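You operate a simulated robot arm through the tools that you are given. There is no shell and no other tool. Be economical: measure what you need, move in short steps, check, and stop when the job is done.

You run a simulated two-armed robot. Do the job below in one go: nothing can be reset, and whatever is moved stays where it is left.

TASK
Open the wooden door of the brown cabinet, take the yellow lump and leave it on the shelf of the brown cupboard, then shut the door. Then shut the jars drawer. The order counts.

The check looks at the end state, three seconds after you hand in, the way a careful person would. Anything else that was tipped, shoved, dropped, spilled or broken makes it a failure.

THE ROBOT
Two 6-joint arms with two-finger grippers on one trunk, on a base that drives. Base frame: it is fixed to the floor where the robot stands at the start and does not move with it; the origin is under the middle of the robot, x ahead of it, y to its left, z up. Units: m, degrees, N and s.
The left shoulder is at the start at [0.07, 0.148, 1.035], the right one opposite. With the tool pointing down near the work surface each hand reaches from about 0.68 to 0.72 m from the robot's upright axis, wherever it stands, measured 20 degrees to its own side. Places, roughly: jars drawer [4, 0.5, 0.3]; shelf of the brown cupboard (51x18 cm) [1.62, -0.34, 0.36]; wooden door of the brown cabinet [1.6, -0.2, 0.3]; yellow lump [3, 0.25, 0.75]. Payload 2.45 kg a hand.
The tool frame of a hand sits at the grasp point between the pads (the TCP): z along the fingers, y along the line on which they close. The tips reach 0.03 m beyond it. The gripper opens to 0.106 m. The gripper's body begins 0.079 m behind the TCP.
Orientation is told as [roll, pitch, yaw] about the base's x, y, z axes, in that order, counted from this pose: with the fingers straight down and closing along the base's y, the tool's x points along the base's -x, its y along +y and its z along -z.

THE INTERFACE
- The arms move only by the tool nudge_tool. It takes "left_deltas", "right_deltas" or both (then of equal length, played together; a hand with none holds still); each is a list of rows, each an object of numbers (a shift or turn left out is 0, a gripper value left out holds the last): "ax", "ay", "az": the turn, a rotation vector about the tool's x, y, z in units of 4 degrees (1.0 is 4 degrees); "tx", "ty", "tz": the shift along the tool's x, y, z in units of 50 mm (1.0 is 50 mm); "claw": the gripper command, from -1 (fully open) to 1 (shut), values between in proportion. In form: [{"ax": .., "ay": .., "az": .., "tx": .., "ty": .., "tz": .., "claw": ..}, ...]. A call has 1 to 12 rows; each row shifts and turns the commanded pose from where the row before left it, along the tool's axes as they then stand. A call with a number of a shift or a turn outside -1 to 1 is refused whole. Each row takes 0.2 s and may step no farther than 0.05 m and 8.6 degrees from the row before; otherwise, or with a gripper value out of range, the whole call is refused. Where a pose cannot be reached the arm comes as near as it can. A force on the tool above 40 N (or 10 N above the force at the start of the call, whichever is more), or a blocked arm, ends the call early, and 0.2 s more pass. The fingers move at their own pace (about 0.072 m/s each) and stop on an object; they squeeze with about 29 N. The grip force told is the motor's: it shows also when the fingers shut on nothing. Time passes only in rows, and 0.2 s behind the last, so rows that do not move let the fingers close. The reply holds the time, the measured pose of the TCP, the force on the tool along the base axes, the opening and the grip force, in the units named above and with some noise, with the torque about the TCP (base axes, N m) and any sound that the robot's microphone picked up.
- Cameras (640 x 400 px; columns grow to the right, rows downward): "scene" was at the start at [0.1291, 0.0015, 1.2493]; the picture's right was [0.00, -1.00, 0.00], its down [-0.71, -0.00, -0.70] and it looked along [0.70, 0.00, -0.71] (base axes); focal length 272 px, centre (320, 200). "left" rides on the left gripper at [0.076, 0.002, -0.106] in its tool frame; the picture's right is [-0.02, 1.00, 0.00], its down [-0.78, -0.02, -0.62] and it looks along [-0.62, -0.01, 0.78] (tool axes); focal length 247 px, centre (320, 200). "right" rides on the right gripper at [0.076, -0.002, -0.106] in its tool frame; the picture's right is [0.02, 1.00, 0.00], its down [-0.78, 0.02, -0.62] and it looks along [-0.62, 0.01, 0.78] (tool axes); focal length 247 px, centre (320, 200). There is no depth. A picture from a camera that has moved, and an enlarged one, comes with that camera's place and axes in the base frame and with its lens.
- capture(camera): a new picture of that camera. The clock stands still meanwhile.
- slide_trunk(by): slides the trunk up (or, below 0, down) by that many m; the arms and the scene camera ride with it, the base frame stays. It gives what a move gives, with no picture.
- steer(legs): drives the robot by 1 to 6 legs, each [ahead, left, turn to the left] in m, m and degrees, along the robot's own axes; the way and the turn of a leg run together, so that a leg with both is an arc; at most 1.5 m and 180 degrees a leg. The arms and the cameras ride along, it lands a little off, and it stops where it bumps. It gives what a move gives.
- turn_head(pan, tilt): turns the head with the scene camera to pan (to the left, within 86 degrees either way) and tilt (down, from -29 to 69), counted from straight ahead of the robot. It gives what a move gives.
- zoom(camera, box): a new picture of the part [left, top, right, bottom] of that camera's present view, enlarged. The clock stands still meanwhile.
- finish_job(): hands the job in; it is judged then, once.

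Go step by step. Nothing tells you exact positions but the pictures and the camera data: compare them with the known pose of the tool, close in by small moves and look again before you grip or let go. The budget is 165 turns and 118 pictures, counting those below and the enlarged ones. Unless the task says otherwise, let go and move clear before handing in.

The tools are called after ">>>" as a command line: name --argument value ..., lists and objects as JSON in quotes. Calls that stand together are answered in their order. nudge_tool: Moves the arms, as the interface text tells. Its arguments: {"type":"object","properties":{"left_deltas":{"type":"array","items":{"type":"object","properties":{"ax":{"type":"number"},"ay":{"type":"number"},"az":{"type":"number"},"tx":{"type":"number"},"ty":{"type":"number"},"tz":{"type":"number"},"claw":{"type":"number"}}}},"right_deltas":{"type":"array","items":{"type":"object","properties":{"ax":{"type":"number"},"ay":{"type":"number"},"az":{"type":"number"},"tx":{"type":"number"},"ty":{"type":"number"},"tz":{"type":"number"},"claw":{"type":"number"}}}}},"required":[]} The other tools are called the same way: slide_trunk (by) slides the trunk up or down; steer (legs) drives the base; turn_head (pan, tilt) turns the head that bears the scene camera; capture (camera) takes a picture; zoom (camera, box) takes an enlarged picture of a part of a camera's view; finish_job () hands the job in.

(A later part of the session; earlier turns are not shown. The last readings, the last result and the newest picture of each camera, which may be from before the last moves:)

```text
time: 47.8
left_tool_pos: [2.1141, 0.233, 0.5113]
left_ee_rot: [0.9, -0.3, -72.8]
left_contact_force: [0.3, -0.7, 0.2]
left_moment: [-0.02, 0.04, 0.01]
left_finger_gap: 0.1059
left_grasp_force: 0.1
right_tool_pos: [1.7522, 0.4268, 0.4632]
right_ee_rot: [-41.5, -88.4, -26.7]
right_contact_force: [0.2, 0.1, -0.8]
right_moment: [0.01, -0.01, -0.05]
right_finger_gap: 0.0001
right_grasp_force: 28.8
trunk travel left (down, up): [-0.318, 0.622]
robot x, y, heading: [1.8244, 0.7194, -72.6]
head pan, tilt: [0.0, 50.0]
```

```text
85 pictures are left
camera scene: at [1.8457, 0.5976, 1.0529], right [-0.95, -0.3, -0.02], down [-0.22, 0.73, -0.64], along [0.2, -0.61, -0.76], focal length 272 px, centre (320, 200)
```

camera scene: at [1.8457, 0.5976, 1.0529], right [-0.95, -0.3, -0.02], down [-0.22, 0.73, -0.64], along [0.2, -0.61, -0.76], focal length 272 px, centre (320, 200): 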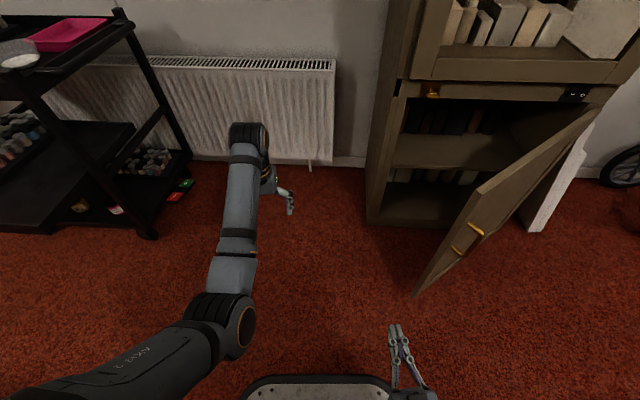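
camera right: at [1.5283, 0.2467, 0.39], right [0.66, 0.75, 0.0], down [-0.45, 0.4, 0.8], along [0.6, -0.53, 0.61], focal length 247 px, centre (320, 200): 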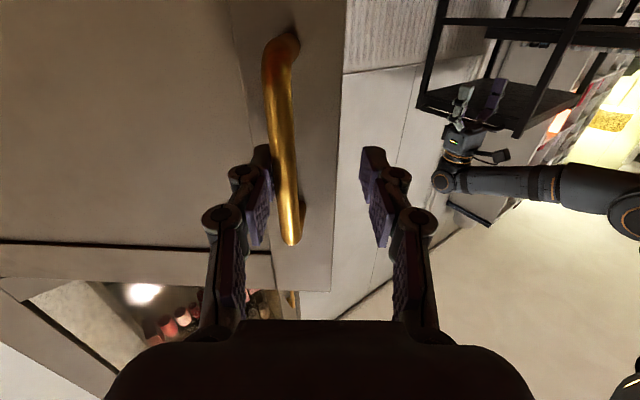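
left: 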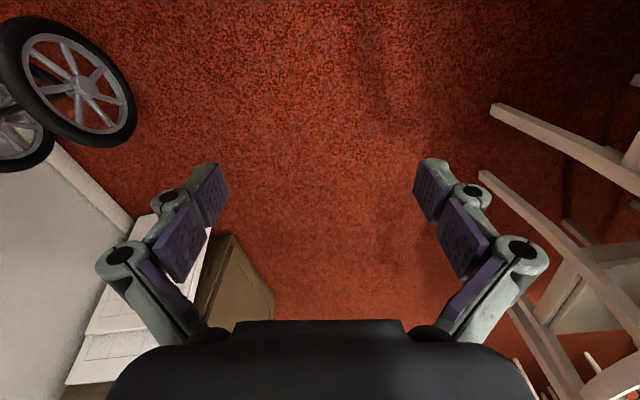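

>>> nudge_tool --right_deltas '[{"tz": 0.9}, {"tz": 0.9}, {"tz": 0.9}, {"tz": 0.9}, {"tz": 0.9}, {"tz": 0.9, "ax": 1}, {"ax": 1}, {"ax": 1}, {"ax": 1}]'

>>> capture --camera "scene"

```text
time: 48.6
left_tool_pos: [2.1214, 0.2351, 0.508]
left_ee_rot: [0.0, 0.0, -72.7]
left_contact_force: [0.4, 0.5, 0.5]
left_moment: [-0.03, 0.0, 0.0]
left_finger_gap: 0.1062
left_grasp_force: 0.1
right_tool_pos: [1.7887, 0.3067, 0.447]
right_ee_rot: [-57.2, -83.4, -10.1]
right_contact_force: [0.7, 0.4, 0.1]
right_moment: [0.03, 0.02, 0.02]
right_finger_gap: 0.0
right_grasp_force: 29.0
trunk travel left (down, up): [-0.318, 0.622]
robot x, y, heading: [1.8268, 0.7187, -72.4]
head pan, tilt: [0.0, 50.0]
stopped in row 4 (right hand): the arm was blocked; the commanded pose is now the measured one
```

```text
84 pictures are left
camera scene: at [1.8606, 0.6005, 1.0524], right [-0.95, -0.3, 0.0], down [-0.23, 0.73, -0.64], along [0.19, -0.61, -0.77], focal length 272 px, centre (320, 200)
```

scene: 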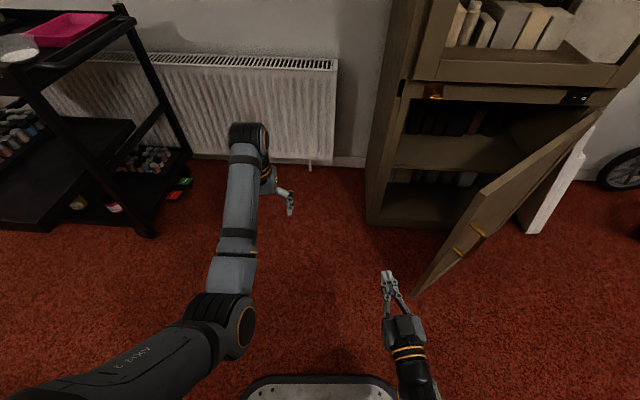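

>>> nudge_tool --right_deltas '[{"tz": 0.8}, {"tz": 0.8}, {"tz": 0.8}, {"tz": 0.8, "ax": 0.8}, {"tz": 0.8, "ax": 0.8}, {"ax": 0.8}]'

>>> capture --camera "scene"

```text
time: 50.0
left_tool_pos: [2.1221, 0.2352, 0.5093]
left_ee_rot: [0.0, -0.1, -72.7]
left_contact_force: [0.2, -0.5, 0.3]
left_moment: [-0.03, -0.02, 0.03]
left_finger_gap: 0.106
left_grasp_force: 0.1
right_tool_pos: [1.8471, 0.1212, 0.4272]
right_ee_rot: [-69.8, -81.3, -7.0]
right_contact_force: [0.2, 0.1, -0.1]
right_moment: [0.0, 0.0, 0.03]
right_finger_gap: 0.0
right_grasp_force: 28.9
trunk travel left (down, up): [-0.318, 0.622]
robot x, y, heading: [1.8282, 0.7217, -72.5]
head pan, tilt: [0.0, 50.0]
```

```text
83 pictures are left
camera scene: at [1.8611, 0.6003, 1.053], right [-0.95, -0.3, 0.0], down [-0.23, 0.73, -0.64], along [0.19, -0.61, -0.77], focal length 272 px, centre (320, 200)
```

scene: 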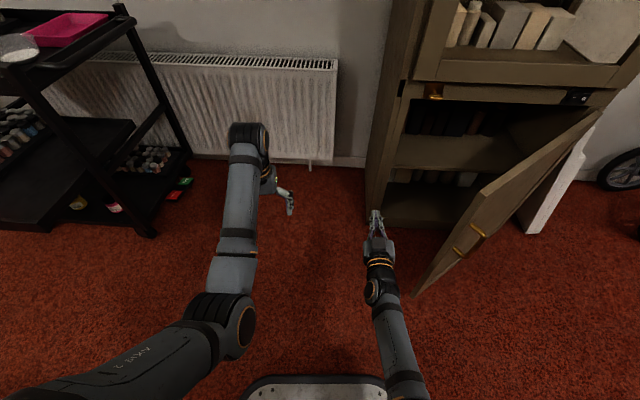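

>>> nudge_tool --right_deltas '[{"ty": -0.7, "ax": 1}, {"ty": -0.7, "ax": 1}, {"ty": -0.7, "ax": 1}, {"ty": -0.7, "ax": 1}, {"ty": -0.7, "ax": 1}, {"ty": -0.7}, {"ty": -0.7}]'

>>> capture --camera "scene"

```text
time: 51.6
left_tool_pos: [2.1212, 0.2353, 0.5091]
left_ee_rot: [0.1, 0.0, -72.7]
left_contact_force: [0.2, 0.3, -0.4]
left_moment: [0.0, 0.02, 0.06]
left_finger_gap: 0.1061
left_grasp_force: 0.0
right_tool_pos: [1.6213, 0.1175, 0.4657]
right_ee_rot: [-87.0, -83.6, -10.1]
right_contact_force: [-0.9, 0.4, 0.7]
right_moment: [-0.01, 0.02, 0.0]
right_finger_gap: 0.0004
right_grasp_force: 28.8
trunk travel left (down, up): [-0.318, 0.622]
robot x, y, heading: [1.8262, 0.7202, -72.4]
head pan, tilt: [0.0, 50.0]
```

```text
82 pictures are left
camera scene: at [1.861, 0.6004, 1.053], right [-0.95, -0.3, 0.0], down [-0.23, 0.73, -0.64], along [0.19, -0.61, -0.77], focal length 272 px, centre (320, 200)
```

scene: 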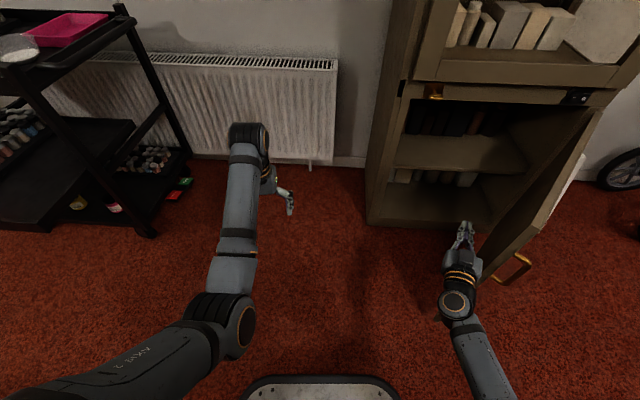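

>>> nudge_tool --right_deltas '[{"ty": -0.7}, {"ty": -0.7}, {"ty": -0.7}, {"ty": -0.7}, {"ty": -0.7}, {"ty": -0.7}]'

>>> capture --camera "scene"

```text
time: 53.0
left_tool_pos: [2.1208, 0.2334, 0.5084]
left_ee_rot: [0.0, -0.1, -72.7]
left_contact_force: [-0.5, 0.5, 0.0]
left_moment: [0.03, 0.0, 0.01]
left_finger_gap: 0.1059
left_grasp_force: 0.2
right_tool_pos: [1.4151, 0.1427, 0.4845]
right_ee_rot: [-87.2, -83.6, -9.9]
right_contact_force: [0.9, -0.2, -0.1]
right_moment: [-0.02, -0.02, 0.02]
right_finger_gap: 0.0
right_grasp_force: 29.3
trunk travel left (down, up): [-0.318, 0.622]
robot x, y, heading: [1.8274, 0.7215, -73.0]
head pan, tilt: [0.0, 50.0]
```

```text
81 pictures are left
camera scene: at [1.861, 0.6003, 1.053], right [-0.95, -0.3, 0.0], down [-0.23, 0.73, -0.64], along [0.19, -0.61, -0.77], focal length 272 px, centre (320, 200)
```

scene: 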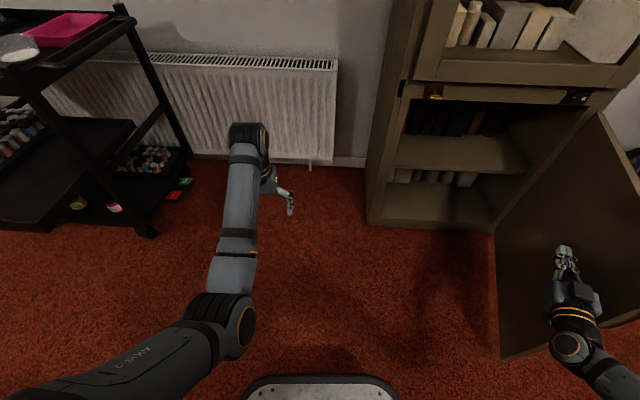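

>>> nudge_tool --right_deltas '[{"ty": -0.7}, {"ty": -0.7}, {"ty": 0.7}, {"ty": 0.7}, {"ty": 0.7}, {"ty": 0.7}, {"ty": 0.7}, {"ty": 0.7}, {"ty": 0.7}, {"ty": 0.7}]'

>>> turn_head --pan 20 --tilt 35

>>> capture --camera "scene"

```text
time: 55.2
left_tool_pos: [2.1218, 0.235, 0.5082]
left_ee_rot: [0.0, 0.0, -72.7]
left_contact_force: [-0.4, 0.0, 0.1]
left_moment: [0.05, 0.01, 0.02]
left_finger_gap: 0.1058
left_grasp_force: 0.1
right_tool_pos: [1.6255, 0.1164, 0.4638]
right_ee_rot: [-86.9, -83.4, -10.1]
right_contact_force: [0.0, 0.6, 0.7]
right_moment: [0.0, 0.0, 0.02]
right_finger_gap: 0.0001
right_grasp_force: 28.8
trunk travel left (down, up): [-0.318, 0.622]
robot x, y, heading: [1.8272, 0.7192, -72.2]
head pan, tilt: [0.0, 50.0]
```

```text
time: 56.1
left_tool_pos: [2.1204, 0.2343, 0.5088]
left_ee_rot: [0.0, 0.0, -72.7]
left_contact_force: [-0.6, 1.0, 0.6]
left_moment: [0.01, 0.0, 0.01]
left_finger_gap: 0.1059
left_grasp_force: 0.1
right_tool_pos: [1.6237, 0.1166, 0.4626]
right_ee_rot: [-86.8, -83.5, -10.3]
right_contact_force: [-0.1, -0.2, -0.6]
right_moment: [0.04, 0.01, -0.01]
right_finger_gap: 0.0003
right_grasp_force: 28.5
trunk travel left (down, up): [-0.318, 0.622]
robot x, y, heading: [1.8278, 0.7182, -72.6]
head pan, tilt: [20.0, 35.0]
```

```text
80 pictures are left
camera scene: at [1.8915, 0.6038, 1.0747], right [-0.79, -0.61, 0.0], down [-0.35, 0.46, -0.82], along [0.5, -0.65, -0.57], focal length 272 px, centre (320, 200)
```

scene: 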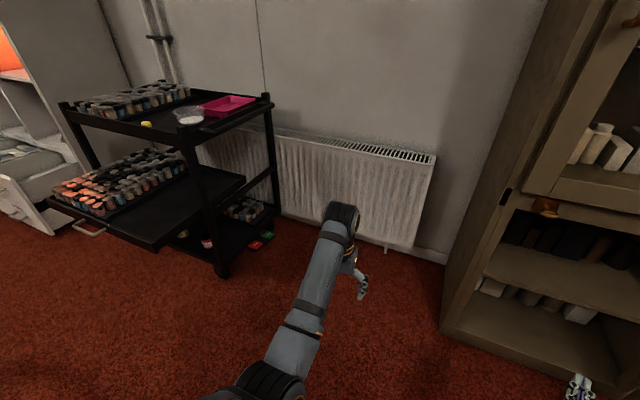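

The door stands about 90° open and the lump shows on the trolley's top near (2.9, 0.25, 0.76). I raise the trunk, turn left and drive toward the trolley.

>>> slide_trunk --by 0.32

>>> steer --legs '[[0, 0, 66], [0.35, -0.1, 0]]'

>>> turn_head --pan 0 --tilt 45

>>> capture --camera "scene"

```text
time: 59.2
left_tool_pos: [2.1217, 0.2342, 0.8289]
left_ee_rot: [0.0, 0.0, -72.8]
left_contact_force: [0.1, 0.0, 0.4]
left_moment: [0.0, 0.01, 0.0]
left_finger_gap: 0.106
left_grasp_force: 0.0
right_tool_pos: [1.623, 0.116, 0.7832]
right_ee_rot: [-86.9, -83.5, -10.1]
right_contact_force: [0.3, 0.4, -0.2]
right_moment: [0.0, 0.03, -0.01]
right_finger_gap: 0.0
right_grasp_force: 28.7
trunk travel left (down, up): [-0.638, 0.302]
robot x, y, heading: [1.8271, 0.7178, -72.4]
head pan, tilt: [20.0, 35.0]
```

```text
time: 64.4
left_tool_pos: [2.7232, 0.6543, 0.8284]
left_ee_rot: [0.0, -0.1, -6.7]
left_contact_force: [0.0, 0.7, 0.3]
left_moment: [-0.03, 0.01, 0.03]
left_finger_gap: 0.1062
left_grasp_force: 0.0
right_tool_pos: [2.6293, 0.1516, 0.7829]
right_ee_rot: [-86.7, -83.6, 55.5]
right_contact_force: [0.1, 0.4, -0.3]
right_moment: [-0.03, 0.0, -0.02]
right_finger_gap: 0.0
right_grasp_force: 28.2
trunk travel left (down, up): [-0.638, 0.302]
robot x, y, heading: [2.1594, 0.5821, -6.4]
head pan, tilt: [20.0, 35.0]
```

```text
time: 65.2
left_tool_pos: [2.7233, 0.6549, 0.8282]
left_ee_rot: [0.0, -0.2, -6.7]
left_contact_force: [0.6, -0.1, -0.2]
left_moment: [0.01, 0.01, -0.01]
left_finger_gap: 0.106
left_grasp_force: 0.1
right_tool_pos: [2.63, 0.1509, 0.7841]
right_ee_rot: [-86.9, -83.5, 56.0]
right_contact_force: [-0.7, 0.8, -0.4]
right_moment: [0.0, 0.01, 0.01]
right_finger_gap: 0.0
right_grasp_force: 28.7
trunk travel left (down, up): [-0.638, 0.302]
robot x, y, heading: [2.159, 0.5811, -6.6]
head pan, tilt: [0.0, 45.0]
```

```text
79 pictures are left
camera scene: at [2.2878, 0.5671, 1.38], right [-0.11, -0.99, 0.0], down [-0.7, 0.08, -0.71], along [0.7, -0.08, -0.71], focal length 272 px, centre (320, 200)
```

scene: 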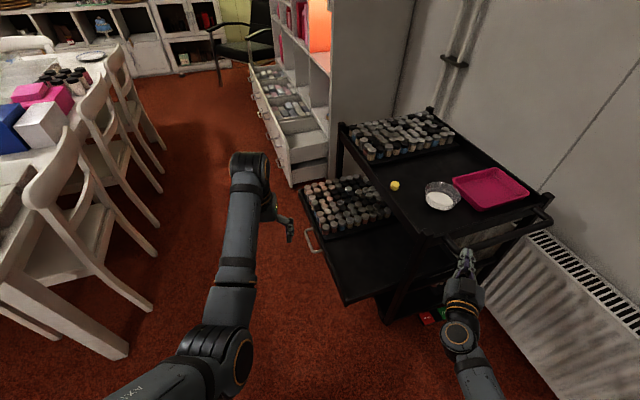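

>>> nudge_tool --right_deltas '[{"tx": -0.6, "tz": -0.6, "claw": -1}, {"tx": -0.6, "tz": -0.6}, {"tx": -0.6, "tz": -0.6}, {"ax": -1, "tz": -0.5}, {"ax": -1, "tz": -0.5}, {"ax": -1}, {"ax": -1}, {"ax": -1}]'

>>> nudge_tool --right_deltas '[{"ay": 1}, {"ay": 1}, {"ay": 1}, {"ay": 1}, {"ay": 1}, {"ay": 1}, {"ay": 1}, {"ay": 1}, {"ay": 1}, {"ay": 1}]'

>>> capture --camera "right"

>>> capture --camera "scene"

```text
time: 67.0
left_tool_pos: [2.7246, 0.6562, 0.8279]
left_ee_rot: [0.0, 0.0, -6.7]
left_contact_force: [-0.1, 0.1, -0.4]
left_moment: [0.04, 0.01, 0.0]
left_finger_gap: 0.1058
left_grasp_force: 0.1
right_tool_pos: [2.5167, 0.2313, 0.8721]
right_ee_rot: [-66.6, -83.6, 55.6]
right_contact_force: [1.1, -0.2, 0.4]
right_moment: [0.01, 0.0, -0.01]
right_finger_gap: 0.1059
right_grasp_force: 0.1
trunk travel left (down, up): [-0.638, 0.302]
robot x, y, heading: [2.1585, 0.5815, -7.0]
head pan, tilt: [0.0, 45.0]
```

```text
time: 69.2
left_tool_pos: [2.7235, 0.6549, 0.8295]
left_ee_rot: [-0.1, -0.1, -6.7]
left_contact_force: [0.1, 0.7, 0.5]
left_moment: [0.0, 0.01, 0.01]
left_finger_gap: 0.1056
left_grasp_force: 0.1
right_tool_pos: [2.4771, 0.2526, 0.8084]
right_ee_rot: [-8.7, -47.8, -4.3]
right_contact_force: [-0.9, 0.8, 0.3]
right_moment: [0.0, 0.01, -0.02]
right_finger_gap: 0.1061
right_grasp_force: 0.0
right hand out of reach, approached as far as the arm can: row 4, 5, 6, 7, 8, 9, 10
trunk travel left (down, up): [-0.638, 0.302]
robot x, y, heading: [2.1557, 0.5826, -6.6]
head pan, tilt: [0.0, 45.0]
```

```text
78 pictures are left
camera right: at [2.3483, 0.2778, 0.8232], right [0.17, 0.98, -0.12], down [0.08, 0.11, 0.99], along [0.98, -0.18, -0.06], focal length 247 px, centre (320, 200)
```

right: 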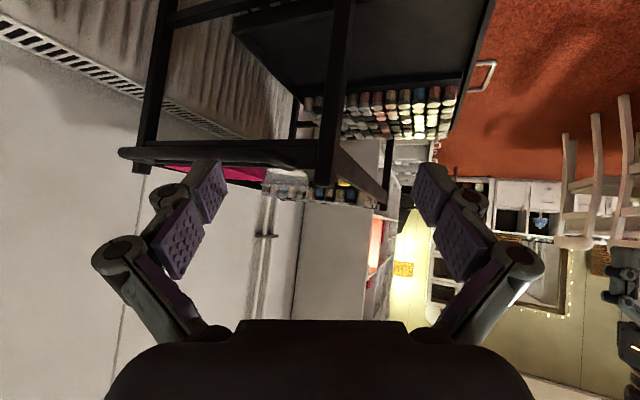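

```text
77 pictures are left
camera scene: at [2.2874, 0.567, 1.38], right [-0.11, -0.99, 0.0], down [-0.7, 0.08, -0.71], along [0.7, -0.08, -0.71], focal length 272 px, centre (320, 200)
```

scene: 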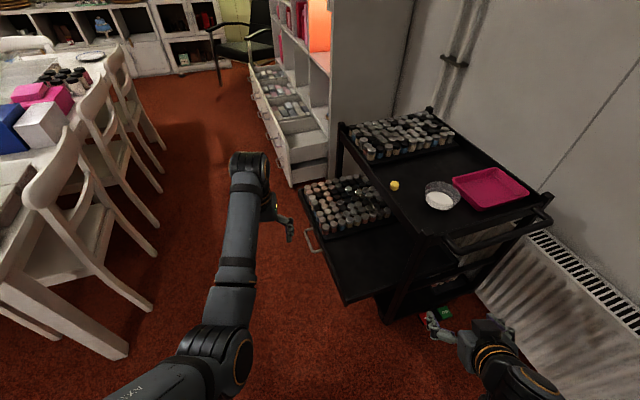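

Lump triangulated at about (2.98, 0.22, 0.725). I raise the hand a bit and drive closer.

>>> nudge_tool --right_deltas '[{"tx": -0.6, "tz": -0.5}, {"tx": -0.6, "tz": -0.5}]'

>>> steer --legs '[[0.17, 0.0, 0]]'

>>> capture --camera "right"

>>> capture --camera "scene"

```text
time: 69.8
left_tool_pos: [2.7237, 0.6548, 0.8286]
left_ee_rot: [0.0, 0.0, -6.7]
left_contact_force: [0.4, 0.1, -0.7]
left_moment: [0.0, -0.03, -0.01]
left_finger_gap: 0.1059
left_grasp_force: 0.1
right_tool_pos: [2.4746, 0.2538, 0.8057]
right_ee_rot: [-8.8, -47.4, -4.6]
right_contact_force: [0.4, 0.1, 0.4]
right_moment: [0.02, 0.03, -0.01]
right_finger_gap: 0.1061
right_grasp_force: 0.0
right hand out of reach, approached as far as the arm can: row 1, 2
trunk travel left (down, up): [-0.638, 0.302]
robot x, y, heading: [2.1594, 0.5776, -6.7]
head pan, tilt: [0.0, 45.0]
```

```text
time: 71.3
left_tool_pos: [2.894, 0.6361, 0.8275]
left_ee_rot: [0.0, 0.0, -6.5]
left_contact_force: [0.5, 0.7, -0.6]
left_moment: [0.0, 0.02, 0.0]
left_finger_gap: 0.1062
left_grasp_force: 0.1
right_tool_pos: [2.6453, 0.2339, 0.8061]
right_ee_rot: [-8.7, -47.4, -4.3]
right_contact_force: [0.6, 0.0, 0.6]
right_moment: [-0.01, 0.02, 0.02]
right_finger_gap: 0.106
right_grasp_force: 0.2
trunk travel left (down, up): [-0.638, 0.302]
robot x, y, heading: [2.3333, 0.5622, -6.2]
head pan, tilt: [0.0, 45.0]
```

```text
76 pictures are left
camera right: at [2.5176, 0.2591, 0.8216], right [0.17, 0.98, -0.12], down [0.09, 0.1, 0.99], along [0.98, -0.18, -0.07], focal length 247 px, centre (320, 200)
```

right: 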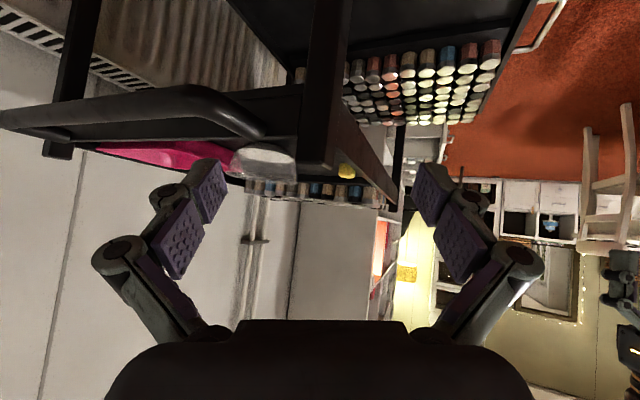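

```text
75 pictures are left
camera scene: at [2.4593, 0.5476, 1.3799], right [-0.11, -0.99, 0.0], down [-0.7, 0.08, -0.71], along [0.7, -0.08, -0.71], focal length 272 px, centre (320, 200)
```

scene: 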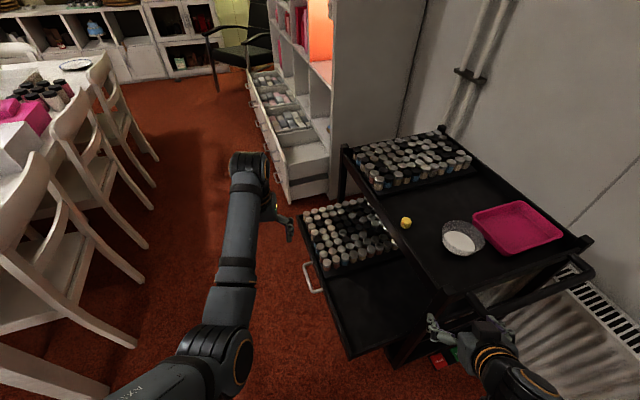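

>>> nudge_tool --right_deltas '[{"tx": -0.68, "ty": 0.11, "tz": 0.5}, {"tx": -0.68, "ty": 0.11, "tz": 0.58}, {"tx": -0.68, "ty": 0.11, "tz": 0.58}, {"tx": -0.68, "ty": 0.11, "tz": 0.58}, {"tx": -0.68, "ty": 0.11, "tz": 0.58}, {"tx": -0.4, "ty": 0.11, "tz": 0.38}, {"az": 0.8}, {"az": 0.8}, {"az": 0.8}]'

>>> capture --camera "right"

>>> capture --camera "scene"

```text
time: 73.3
left_tool_pos: [2.8952, 0.6355, 0.8278]
left_ee_rot: [-0.1, -0.1, -6.5]
left_contact_force: [-0.9, -0.1, -0.2]
left_moment: [0.01, -0.02, -0.01]
left_finger_gap: 0.1059
left_grasp_force: 0.0
right_tool_pos: [2.6619, 0.2083, 0.7993]
right_ee_rot: [2.0, -48.2, -18.6]
right_contact_force: [-0.2, 0.0, 0.8]
right_moment: [0.01, 0.0, -0.02]
right_finger_gap: 0.1059
right_grasp_force: 0.1
right hand out of reach, approached as far as the arm can: row 1, 2, 3, 4, 5, 6, 7
trunk travel left (down, up): [-0.638, 0.302]
robot x, y, heading: [2.3315, 0.5574, -6.2]
head pan, tilt: [0.0, 45.0]
```

```text
74 pictures are left
camera right: at [2.5363, 0.247, 0.8136], right [0.28, 0.96, 0.01], down [0.05, -0.02, 1.0], along [0.96, -0.28, -0.06], focal length 247 px, centre (320, 200)
```

right: 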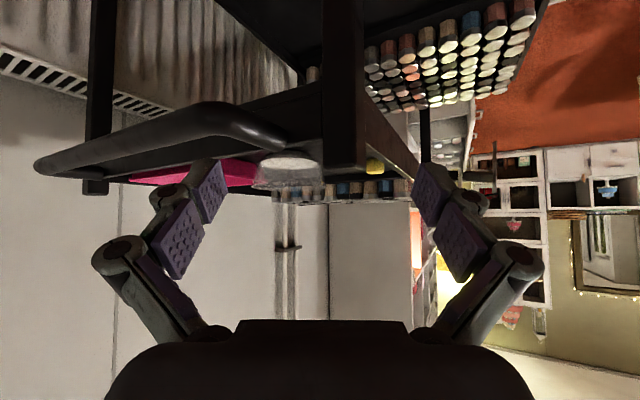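

```text
73 pictures are left
camera scene: at [2.4591, 0.5476, 1.3799], right [-0.11, -0.99, 0.0], down [-0.7, 0.08, -0.71], along [0.7, -0.08, -0.71], focal length 272 px, centre (320, 200)
```

scene: 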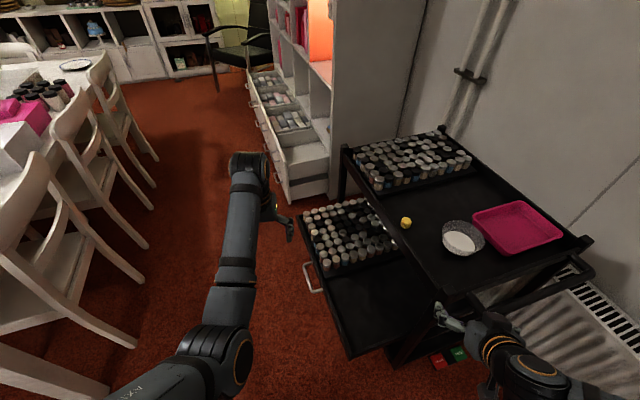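

>>> nudge_tool --right_deltas '[{"ay": -1}, {"ay": -1}, {"ay": -1}, {"ay": -1}]'

```text
time: 74.3
left_tool_pos: [2.8941, 0.6369, 0.8279]
left_ee_rot: [-0.1, -0.2, -6.5]
left_contact_force: [1.0, -0.4, 0.2]
left_moment: [0.0, 0.02, -0.01]
left_finger_gap: 0.1062
left_grasp_force: 0.0
right_tool_pos: [2.662, 0.2095, 0.8014]
right_ee_rot: [2.7, -64.1, -19.6]
right_contact_force: [-0.4, 0.2, -0.1]
right_moment: [-0.03, -0.02, -0.01]
right_finger_gap: 0.1059
right_grasp_force: 0.1
trunk travel left (down, up): [-0.638, 0.302]
robot x, y, heading: [2.3338, 0.559, -6.5]
head pan, tilt: [0.0, 45.0]
```

>>> nudge_tool --right_deltas '[{"tx": -0.52, "ty": 0.23, "tz": 0.6}, {"tx": -0.52, "ty": 0.23, "tz": 0.6}, {"tx": -0.52, "ty": 0.23, "tz": 0.6}, {"tx": -0.52, "ty": 0.23, "tz": 0.6}, {"tx": -0.3, "ty": 0.23, "tz": 0.6}]'

>>> nudge_tool --right_deltas '[{"ay": 1}, {"ay": 1}, {"ay": 1}, {"ay": 1}, {"ay": 1}, {"ay": 1}]'

>>> capture --camera "right"

>>> capture --camera "scene"

```text
time: 75.5
left_tool_pos: [2.8966, 0.6356, 0.8273]
left_ee_rot: [0.0, 0.2, -6.5]
left_contact_force: [-0.1, -0.5, -0.2]
left_moment: [-0.04, 0.0, 0.0]
left_finger_gap: 0.1059
left_grasp_force: 0.2
right_tool_pos: [2.8301, 0.2384, 0.8138]
right_ee_rot: [1.3, -64.6, -19.6]
right_contact_force: [1.5, -0.3, -0.7]
right_moment: [0.01, 0.01, 0.0]
right_finger_gap: 0.1057
right_grasp_force: 0.1
right hand out of reach, approached as far as the arm can: row 3, 4, 5
trunk travel left (down, up): [-0.638, 0.302]
robot x, y, heading: [2.3295, 0.561, -6.7]
head pan, tilt: [0.0, 45.0]
```

```text
time: 76.7
left_tool_pos: [2.8938, 0.6348, 0.829]
left_ee_rot: [0.0, 0.0, -6.6]
left_contact_force: [0.3, 0.1, -0.5]
left_moment: [-0.02, -0.01, -0.02]
left_finger_gap: 0.106
left_grasp_force: 0.1
right_tool_pos: [2.8327, 0.2975, 0.7682]
right_ee_rot: [0.3, -48.4, -17.4]
right_contact_force: [-8.8, -1.5, 15.5]
right_moment: [-0.89, 0.41, -0.52]
right_finger_gap: 0.1063
right_grasp_force: 0.0
right hand out of reach, approached as far as the arm can: row 1, 2, 3, 4, 5
trunk travel left (down, up): [-0.638, 0.302]
robot x, y, heading: [2.3258, 0.56, -6.4]
head pan, tilt: [0.0, 45.0]
stopped in row 5 (right hand): the force on the tool passed its limit at 54 N (the readings are from after the stop); the commanded pose is now the measured one
```

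```text
72 pictures are left
camera right: at [2.7073, 0.3351, 0.7829], right [0.28, 0.96, -0.01], down [0.06, 0.0, 1.0], along [0.96, -0.28, -0.06], focal length 247 px, centre (320, 200)
```

right: 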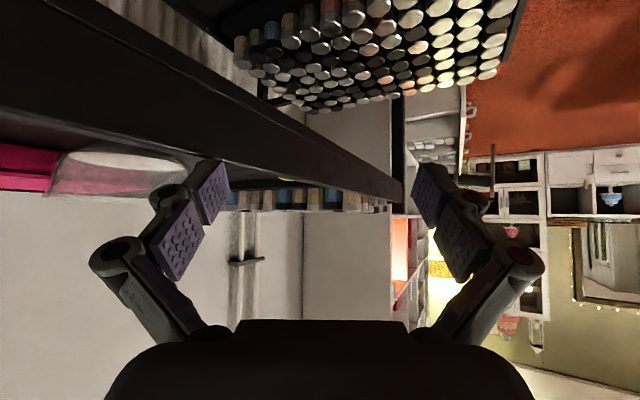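

```text
71 pictures are left
camera scene: at [2.4565, 0.5482, 1.3803], right [-0.11, -0.99, 0.0], down [-0.7, 0.08, -0.71], along [0.7, -0.08, -0.71], focal length 272 px, centre (320, 200)
```

scene: 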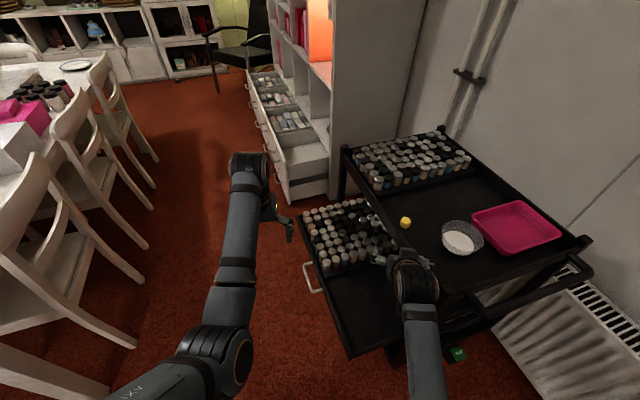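

The hand met the trolley's front edge while the arm was at its limits. I raise the trunk for a better arm shape and check.

>>> slide_trunk --by 0.15

>>> nudge_tool --right_deltas '[{"tz": 0.5, "tx": 0.2}, {"tz": 0.5, "tx": 0.2}, {"ay": 0.5}, {"ay": 0.5}]'

>>> capture --camera "scene"

```text
time: 78.5
left_tool_pos: [2.895, 0.6356, 0.9787]
left_ee_rot: [0.0, 0.1, -6.5]
left_contact_force: [0.0, -0.4, -0.6]
left_moment: [0.02, 0.02, -0.01]
left_finger_gap: 0.1061
left_grasp_force: 0.0
right_tool_pos: [2.8349, 0.2979, 0.9154]
right_ee_rot: [0.5, -47.9, -17.5]
right_contact_force: [0.1, 0.0, -0.8]
right_moment: [0.03, 0.0, 0.01]
right_finger_gap: 0.106
right_grasp_force: 0.0
trunk travel left (down, up): [-0.788, 0.152]
robot x, y, heading: [2.3312, 0.5609, -6.8]
head pan, tilt: [0.0, 45.0]
```

```text
time: 79.5
left_tool_pos: [2.8956, 0.6354, 0.9788]
left_ee_rot: [0.1, -0.1, -6.5]
left_contact_force: [0.1, 0.3, 0.3]
left_moment: [0.01, 0.03, -0.01]
left_finger_gap: 0.106
left_grasp_force: 0.1
right_tool_pos: [2.8565, 0.2927, 0.867]
right_ee_rot: [0.0, -43.9, -17.3]
right_contact_force: [0.1, -0.9, -0.5]
right_moment: [-0.02, 0.01, 0.01]
right_finger_gap: 0.1062
right_grasp_force: 0.0
trunk travel left (down, up): [-0.788, 0.152]
robot x, y, heading: [2.3285, 0.5614, -6.4]
head pan, tilt: [0.0, 45.0]
```

```text
70 pictures are left
camera scene: at [2.4594, 0.5475, 1.5299], right [-0.11, -0.99, 0.0], down [-0.7, 0.08, -0.71], along [0.7, -0.08, -0.71], focal length 272 px, centre (320, 200)
```

scene: 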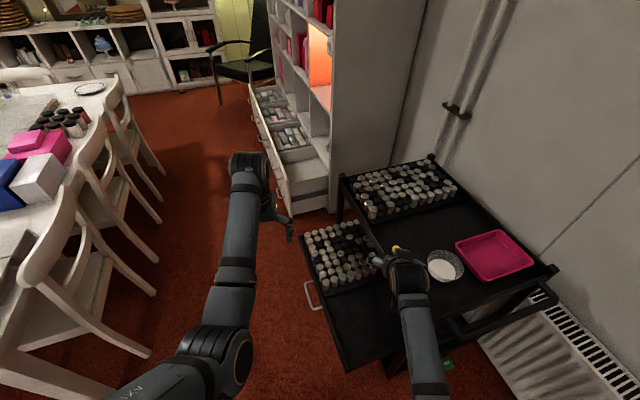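

>>> nudge_tool --right_deltas '[{"ty": -0.73}, {"tz": 0.7}, {"tz": 0.7}, {"tz": 0.7}]'

>>> capture --camera "right"

>>> zoom --camera "scene" --box '[320, 180, 520, 320]'

```text
time: 80.5
left_tool_pos: [2.8957, 0.6354, 0.9781]
left_ee_rot: [0.0, 0.0, -6.5]
left_contact_force: [0.3, 0.2, 0.2]
left_moment: [-0.01, 0.03, 0.0]
left_finger_gap: 0.1059
left_grasp_force: 0.1
right_tool_pos: [2.9213, 0.2682, 0.7898]
right_ee_rot: [0.2, -43.8, -17.5]
right_contact_force: [0.2, 0.4, 0.3]
right_moment: [-0.02, 0.02, 0.0]
right_finger_gap: 0.1059
right_grasp_force: 0.0
right hand out of reach, approached as far as the arm can: row 1, 2
trunk travel left (down, up): [-0.788, 0.152]
robot x, y, heading: [2.3308, 0.5599, -6.8]
head pan, tilt: [0.0, 45.0]
```

```text
69 pictures are left
camera right: at [2.7965, 0.3072, 0.8131], right [0.28, 0.96, -0.01], down [0.13, -0.03, 0.99], along [0.95, -0.28, -0.13], focal length 247 px, centre (320, 200)
```

right: 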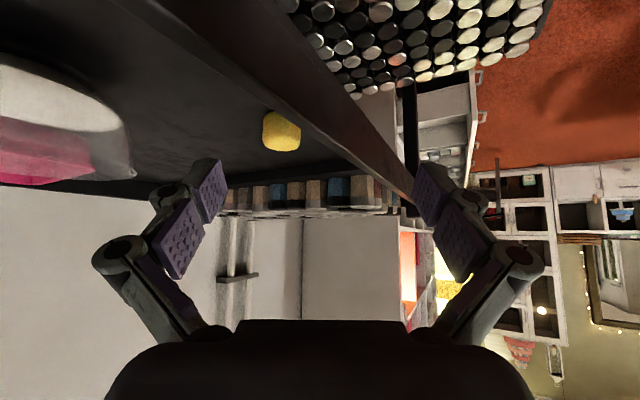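

```text
2.86 times, centred on (420, 250) of scene
camera zoom: at [2.4603, 0.547, 1.5298], right [-0.11, -0.99, 0.0], down [-0.7, 0.08, -0.71], along [0.7, -0.08, -0.71], focal length 778 px, centre (34, 57)
```

zoom: 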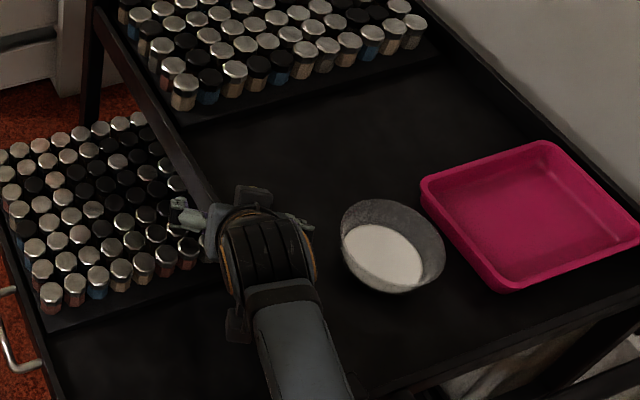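

>>> nudge_tool --right_deltas '[{"ty": -0.3, "claw": -0.2}, {"ty": -0.3}, {"ty": -0.2}]'

```text
time: 81.3
left_tool_pos: [2.8953, 0.6359, 0.9787]
left_ee_rot: [0.0, 0.0, -6.4]
left_contact_force: [0.1, 0.7, -0.5]
left_moment: [0.0, -0.03, 0.0]
left_finger_gap: 0.106
left_grasp_force: 0.1
right_tool_pos: [2.9143, 0.2605, 0.7759]
right_ee_rot: [-0.2, -44.1, -17.4]
right_contact_force: [0.4, -0.1, 0.2]
right_moment: [0.01, -0.02, 0.0]
right_finger_gap: 0.0634
right_grasp_force: 0.2
right hand out of reach, approached as far as the arm can: row 1, 2, 3
trunk travel left (down, up): [-0.788, 0.152]
robot x, y, heading: [2.3288, 0.5614, -6.4]
head pan, tilt: [0.0, 45.0]
```

>>> slide_trunk --by 0.1

>>> nudge_tool --right_deltas '[{"ty": -0.3}, {"ty": -0.3}, {"ty": -0.1}, {"tz": 0.5}, {"tz": 0.5}, {"tz": 0.5}]'

>>> capture --camera "right"

```text
time: 82.6
left_tool_pos: [2.895, 0.6353, 1.0789]
left_ee_rot: [0.0, 0.0, -6.5]
left_contact_force: [0.7, 1.2, 0.3]
left_moment: [-0.04, -0.04, 0.02]
left_finger_gap: 0.1061
left_grasp_force: 0.1
right_tool_pos: [2.9153, 0.2611, 0.8773]
right_ee_rot: [-0.3, -44.1, -17.4]
right_contact_force: [-0.3, 0.7, 0.2]
right_moment: [0.03, 0.04, -0.01]
right_finger_gap: 0.0635
right_grasp_force: 0.1
trunk travel left (down, up): [-0.888, 0.052]
robot x, y, heading: [2.3323, 0.56, -6.5]
head pan, tilt: [0.0, 45.0]
```

```text
time: 84.0
left_tool_pos: [2.8972, 0.636, 1.0769]
left_ee_rot: [0.1, 0.0, -6.5]
left_contact_force: [0.5, -0.2, 0.2]
left_moment: [0.0, 0.0, 0.03]
left_finger_gap: 0.106
left_grasp_force: 0.0
right_tool_pos: [2.9586, 0.2352, 0.822]
right_ee_rot: [0.1, -44.2, -17.4]
right_contact_force: [0.2, -1.3, 0.4]
right_moment: [0.04, -0.02, 0.0]
right_finger_gap: 0.0637
right_grasp_force: 0.0
right hand out of reach, approached as far as the arm can: row 1, 2, 3, 6
trunk travel left (down, up): [-0.888, 0.052]
robot x, y, heading: [2.3314, 0.5613, -6.8]
head pan, tilt: [0.0, 45.0]
```

```text
67 pictures are left
camera right: at [2.8334, 0.2744, 0.8453], right [0.29, 0.96, -0.02], down [0.13, -0.02, 0.99], along [0.95, -0.28, -0.13], focal length 247 px, centre (320, 200)
```

right: 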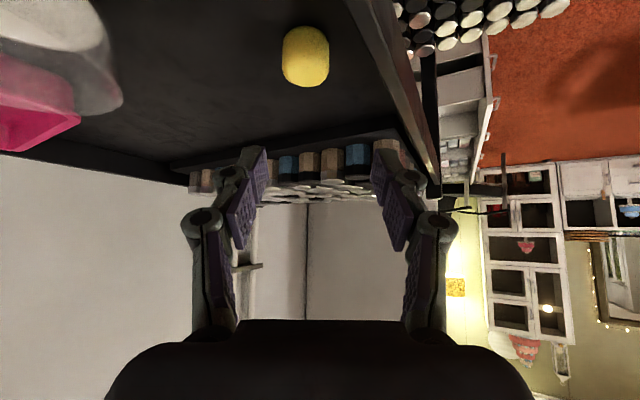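

>>> nudge_tool --right_deltas '[{"ay": 1}, {"ay": 1}, {"ay": 1}, {"ay": 1}, {"ay": 1}]'

>>> capture --camera "right"

```text
time: 85.2
left_tool_pos: [2.8955, 0.6349, 1.0774]
left_ee_rot: [0.0, 0.1, -6.5]
left_contact_force: [0.6, 0.4, -0.5]
left_moment: [0.0, 0.01, -0.01]
left_finger_gap: 0.1059
left_grasp_force: 0.1
right_tool_pos: [2.9554, 0.236, 0.8217]
right_ee_rot: [0.0, -36.1, -17.4]
right_contact_force: [0.3, -0.4, -0.2]
right_moment: [0.03, -0.02, -0.02]
right_finger_gap: 0.0637
right_grasp_force: 0.1
right hand out of reach, approached as far as the arm can: row 3, 4, 5
trunk travel left (down, up): [-0.888, 0.052]
robot x, y, heading: [2.325, 0.5622, -6.5]
head pan, tilt: [0.0, 45.0]
```

```text
66 pictures are left
camera right: at [2.835, 0.272, 0.8626], right [0.28, 0.96, -0.01], down [0.26, -0.06, 0.96], along [0.92, -0.28, -0.27], focal length 247 px, centre (320, 200)
```

right: 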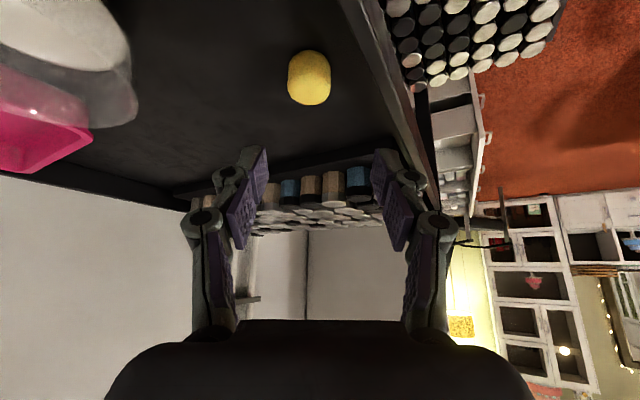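

>>> nudge_tool --right_deltas '[{"tz": 0.42, "tx": 0.13, "ty": -0.05}, {"tz": 0.42, "tx": 0.13, "ty": -0.05}, {"tz": 0.4, "tx": 0.13, "ty": -0.05}]'

>>> capture --camera "right"

```text
time: 86.0
left_tool_pos: [2.8947, 0.6365, 1.0784]
left_ee_rot: [0.0, -0.1, -6.5]
left_contact_force: [0.0, -0.4, -0.4]
left_moment: [0.0, 0.03, 0.03]
left_finger_gap: 0.1059
left_grasp_force: 0.0
right_tool_pos: [2.9374, 0.2357, 0.8055]
right_ee_rot: [-0.2, -36.0, -17.3]
right_contact_force: [-1.0, -0.4, 0.1]
right_moment: [-0.02, 0.01, 0.0]
right_finger_gap: 0.0636
right_grasp_force: 0.0
right hand out of reach, approached as far as the arm can: row 1, 2, 3
trunk travel left (down, up): [-0.888, 0.052]
robot x, y, heading: [2.3321, 0.5611, -6.4]
head pan, tilt: [0.0, 45.0]
```

```text
65 pictures are left
camera right: at [2.8176, 0.2725, 0.8458], right [0.28, 0.96, -0.01], down [0.26, -0.06, 0.96], along [0.92, -0.28, -0.27], focal length 247 px, centre (320, 200)
```

right: 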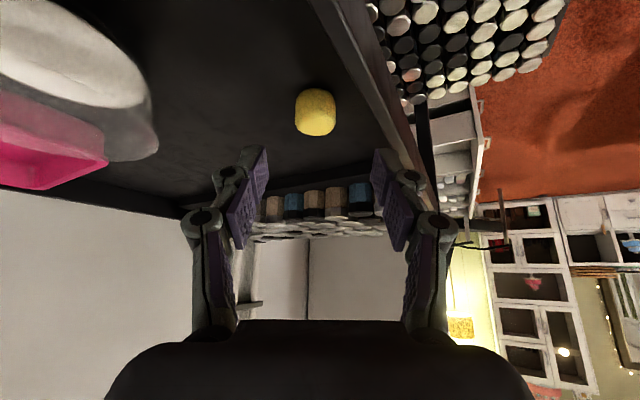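

The arm is at full stretch with the trunk this high. I retract a little, lower the trunk and approach again.

>>> nudge_tool --right_deltas '[{"tz": -0.6, "tx": -0.3}, {"tz": -0.6, "tx": -0.3}, {"tz": -0.6, "tx": -0.2}]'

>>> slide_trunk --by -0.12

>>> nudge_tool --right_deltas '[{"tz": 0.2, "tx": -0.4, "ty": -0.1}, {"tz": 0.2, "tx": -0.4, "ty": -0.1}, {"tz": 0.2, "tx": -0.4, "ty": -0.1}]'

```text
time: 86.8
left_tool_pos: [2.8947, 0.6348, 1.0791]
left_ee_rot: [0.0, 0.0, -6.5]
left_contact_force: [1.0, -0.1, 0.5]
left_moment: [0.01, 0.01, 0.01]
left_finger_gap: 0.1061
left_grasp_force: 0.1
right_tool_pos: [2.9331, 0.2806, 0.8785]
right_ee_rot: [-0.9, -36.3, -17.4]
right_contact_force: [0.1, -0.2, -0.9]
right_moment: [0.01, -0.02, 0.02]
right_finger_gap: 0.0635
right_grasp_force: 0.2
right hand out of reach, approached as far as the arm can: row 1, 2, 3
trunk travel left (down, up): [-0.888, 0.052]
robot x, y, heading: [2.3314, 0.5617, -6.6]
head pan, tilt: [0.0, 45.0]
```

```text
time: 88.3
left_tool_pos: [2.8954, 0.6363, 0.9586]
left_ee_rot: [0.0, 0.0, -6.3]
left_contact_force: [-0.9, -0.3, 0.0]
left_moment: [0.0, 0.04, -0.01]
left_finger_gap: 0.1062
left_grasp_force: 0.0
right_tool_pos: [2.9337, 0.2812, 0.7592]
right_ee_rot: [-0.8, -36.4, -17.4]
right_contact_force: [-0.2, 0.8, -0.1]
right_moment: [-0.01, 0.0, -0.04]
right_finger_gap: 0.0637
right_grasp_force: 0.0
trunk travel left (down, up): [-0.768, 0.172]
robot x, y, heading: [2.3297, 0.5598, -6.5]
head pan, tilt: [0.0, 45.0]
```

```text
time: 89.1
left_tool_pos: [2.8938, 0.6398, 0.9603]
left_ee_rot: [-0.2, -0.2, -6.4]
left_contact_force: [0.4, -0.3, 0.3]
left_moment: [-0.04, 0.0, 0.0]
left_finger_gap: 0.1059
left_grasp_force: 0.1
right_tool_pos: [2.9935, 0.2599, 0.7648]
right_ee_rot: [-1.3, -36.2, -17.3]
right_contact_force: [-17.5, 22.9, -0.8]
right_moment: [0.26, 0.22, 1.24]
right_finger_gap: 0.0778
right_grasp_force: 10.9
right hand out of reach, approached as far as the arm can: row 2
trunk travel left (down, up): [-0.768, 0.172]
robot x, y, heading: [2.3312, 0.5569, -6.4]
head pan, tilt: [0.0, 45.0]
```

>>> capture --camera "right"

>>> capture --camera "scene"

```text
64 pictures are left
camera right: at [2.8743, 0.2977, 0.8068], right [0.29, 0.96, -0.03], down [0.26, -0.05, 0.96], along [0.92, -0.29, -0.26], focal length 247 px, centre (320, 200)
```

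right: 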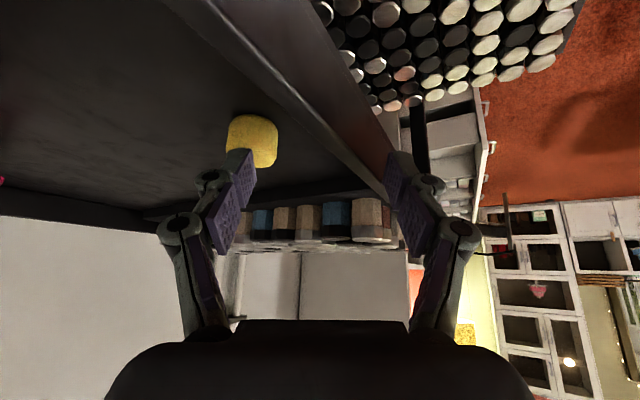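

```text
63 pictures are left
camera scene: at [2.4563, 0.5532, 1.51], right [-0.11, -0.99, 0.0], down [-0.7, 0.08, -0.71], along [0.7, -0.08, -0.71], focal length 272 px, centre (320, 200)
```

scene: 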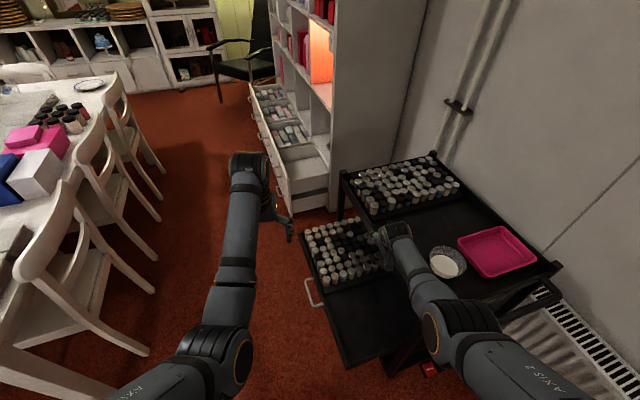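

The left finger is outside the tray rail. I lift off, shift right and check again.

>>> nudge_tool --right_deltas '[{"tz": -0.5, "tx": -0.3}, {"tz": -0.5, "tx": -0.4}, {"ty": -0.4}, {"ty": -0.4}, {"ty": -0.2}]'

>>> capture --camera "right"

```text
time: 90.3
left_tool_pos: [2.8952, 0.6371, 0.9591]
left_ee_rot: [0.1, 0.0, -6.5]
left_contact_force: [0.2, -0.4, -0.6]
left_moment: [0.01, -0.03, -0.01]
left_finger_gap: 0.1058
left_grasp_force: 0.2
right_tool_pos: [3.0005, 0.2664, 0.8121]
right_ee_rot: [-2.0, -36.7, -17.3]
right_contact_force: [0.1, -0.1, -0.1]
right_moment: [0.0, -0.01, 0.02]
right_finger_gap: 0.0635
right_grasp_force: 0.1
right hand out of reach, approached as far as the arm can: row 1, 2, 3, 4, 5
trunk travel left (down, up): [-0.768, 0.172]
robot x, y, heading: [2.3309, 0.5626, -6.7]
head pan, tilt: [0.0, 45.0]
```

```text
62 pictures are left
camera right: at [2.8798, 0.3059, 0.8517], right [0.3, 0.95, -0.04], down [0.26, -0.04, 0.97], along [0.92, -0.3, -0.26], focal length 247 px, centre (320, 200)
```

right: 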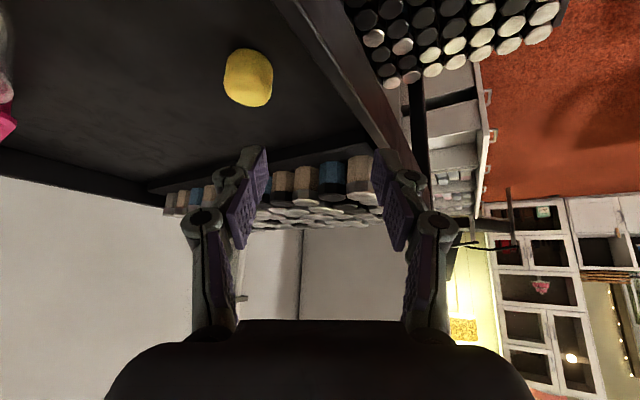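

>>> steer --legs '[[0.05, 0.0, 0]]'

>>> nudge_tool --right_deltas '[{"tz": -0.3, "tx": 0.5, "ty": -0.3}, {"tz": -0.3, "tx": 0.5, "ty": -0.3}, {"tz": -0.3, "tx": 0.5, "ty": -0.3}, {"ty": -0.3}]'

>>> capture --camera "right"

```text
time: 91.2
left_tool_pos: [2.9406, 0.6303, 0.9603]
left_ee_rot: [0.0, -0.2, -6.4]
left_contact_force: [-0.8, 0.2, -0.1]
left_moment: [0.01, -0.03, -0.02]
left_finger_gap: 0.1058
left_grasp_force: 0.0
right_tool_pos: [3.0444, 0.261, 0.8137]
right_ee_rot: [-2.0, -36.9, -17.5]
right_contact_force: [1.2, -0.1, -0.2]
right_moment: [0.05, -0.03, 0.02]
right_finger_gap: 0.0635
right_grasp_force: 0.1
trunk travel left (down, up): [-0.768, 0.172]
robot x, y, heading: [2.3773, 0.5552, -6.5]
head pan, tilt: [0.0, 45.0]
```

```text
time: 92.2
left_tool_pos: [2.9424, 0.6304, 0.9573]
left_ee_rot: [0.0, 0.1, -6.6]
left_contact_force: [-0.4, -0.2, -0.3]
left_moment: [-0.01, 0.0, 0.02]
left_finger_gap: 0.106
left_grasp_force: 0.1
right_tool_pos: [2.9501, 0.2644, 0.7954]
right_ee_rot: [-2.6, -36.9, -17.4]
right_contact_force: [0.9, -0.5, -1.0]
right_moment: [0.0, -0.03, -0.03]
right_finger_gap: 0.0637
right_grasp_force: 0.0
right hand out of reach, approached as far as the arm can: row 1, 2, 3, 4
trunk travel left (down, up): [-0.768, 0.172]
robot x, y, heading: [2.3773, 0.5567, -6.5]
head pan, tilt: [0.0, 45.0]
```

```text
61 pictures are left
camera right: at [2.8311, 0.3078, 0.8342], right [0.31, 0.95, -0.05], down [0.26, -0.03, 0.97], along [0.92, -0.31, -0.25], focal length 247 px, centre (320, 200)
```

right: 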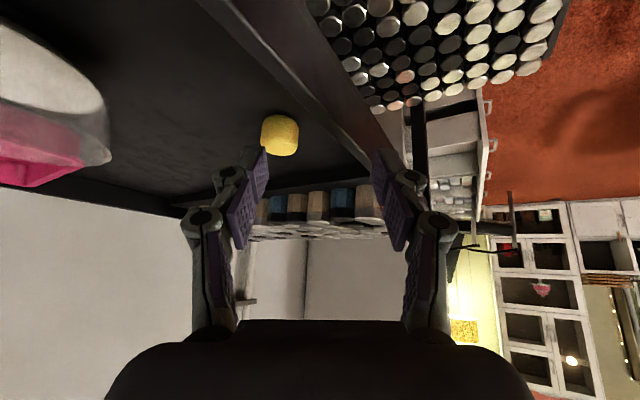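

Rightward motion is limited by a joint, so I use a small base turn for the sideways correction and extend with the arm.

>>> steer --legs '[[0, 0, -3.5]]'

>>> nudge_tool --right_deltas '[{"tz": 0.3, "tx": -0.4}, {"tz": 0.3, "tx": -0.4}]'

>>> capture --camera "right"

```text
time: 93.0
left_tool_pos: [2.946, 0.5958, 0.9577]
left_ee_rot: [-0.1, 0.0, -10.3]
left_contact_force: [-0.5, -0.5, 0.3]
left_moment: [-0.01, -0.03, -0.03]
left_finger_gap: 0.106
left_grasp_force: 0.1
right_tool_pos: [2.931, 0.2304, 0.7958]
right_ee_rot: [-2.7, -36.9, -21.0]
right_contact_force: [-0.5, 1.2, 0.3]
right_moment: [0.0, 0.0, -0.03]
right_finger_gap: 0.0634
right_grasp_force: 0.0
trunk travel left (down, up): [-0.768, 0.172]
robot x, y, heading: [2.377, 0.5547, -10.2]
head pan, tilt: [0.0, 45.0]
```

```text
time: 93.7
left_tool_pos: [2.9469, 0.5948, 0.9577]
left_ee_rot: [0.0, 0.0, -10.3]
left_contact_force: [-0.8, -0.9, 0.1]
left_moment: [0.01, -0.02, -0.03]
left_finger_gap: 0.1061
left_grasp_force: 0.1
right_tool_pos: [2.9802, 0.2135, 0.7923]
right_ee_rot: [-3.0, -36.9, -21.0]
right_contact_force: [1.0, 0.3, -0.1]
right_moment: [-0.02, -0.05, 0.01]
right_finger_gap: 0.0634
right_grasp_force: 0.0
trunk travel left (down, up): [-0.768, 0.172]
robot x, y, heading: [2.3786, 0.5552, -10.3]
head pan, tilt: [0.0, 45.0]
```

```text
60 pictures are left
camera right: at [2.8642, 0.2629, 0.832], right [0.37, 0.93, -0.06], down [0.26, -0.04, 0.97], along [0.89, -0.37, -0.25], focal length 247 px, centre (320, 200)
```

right: 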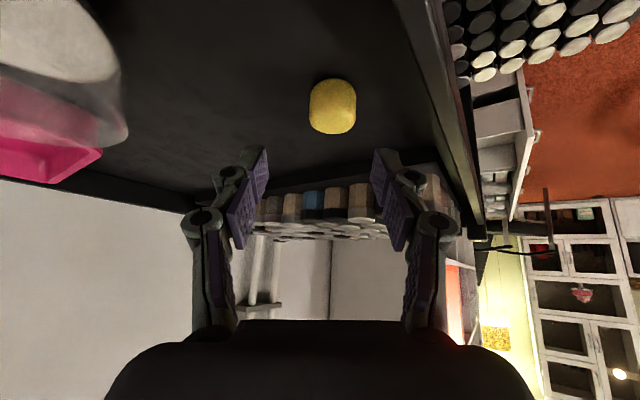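

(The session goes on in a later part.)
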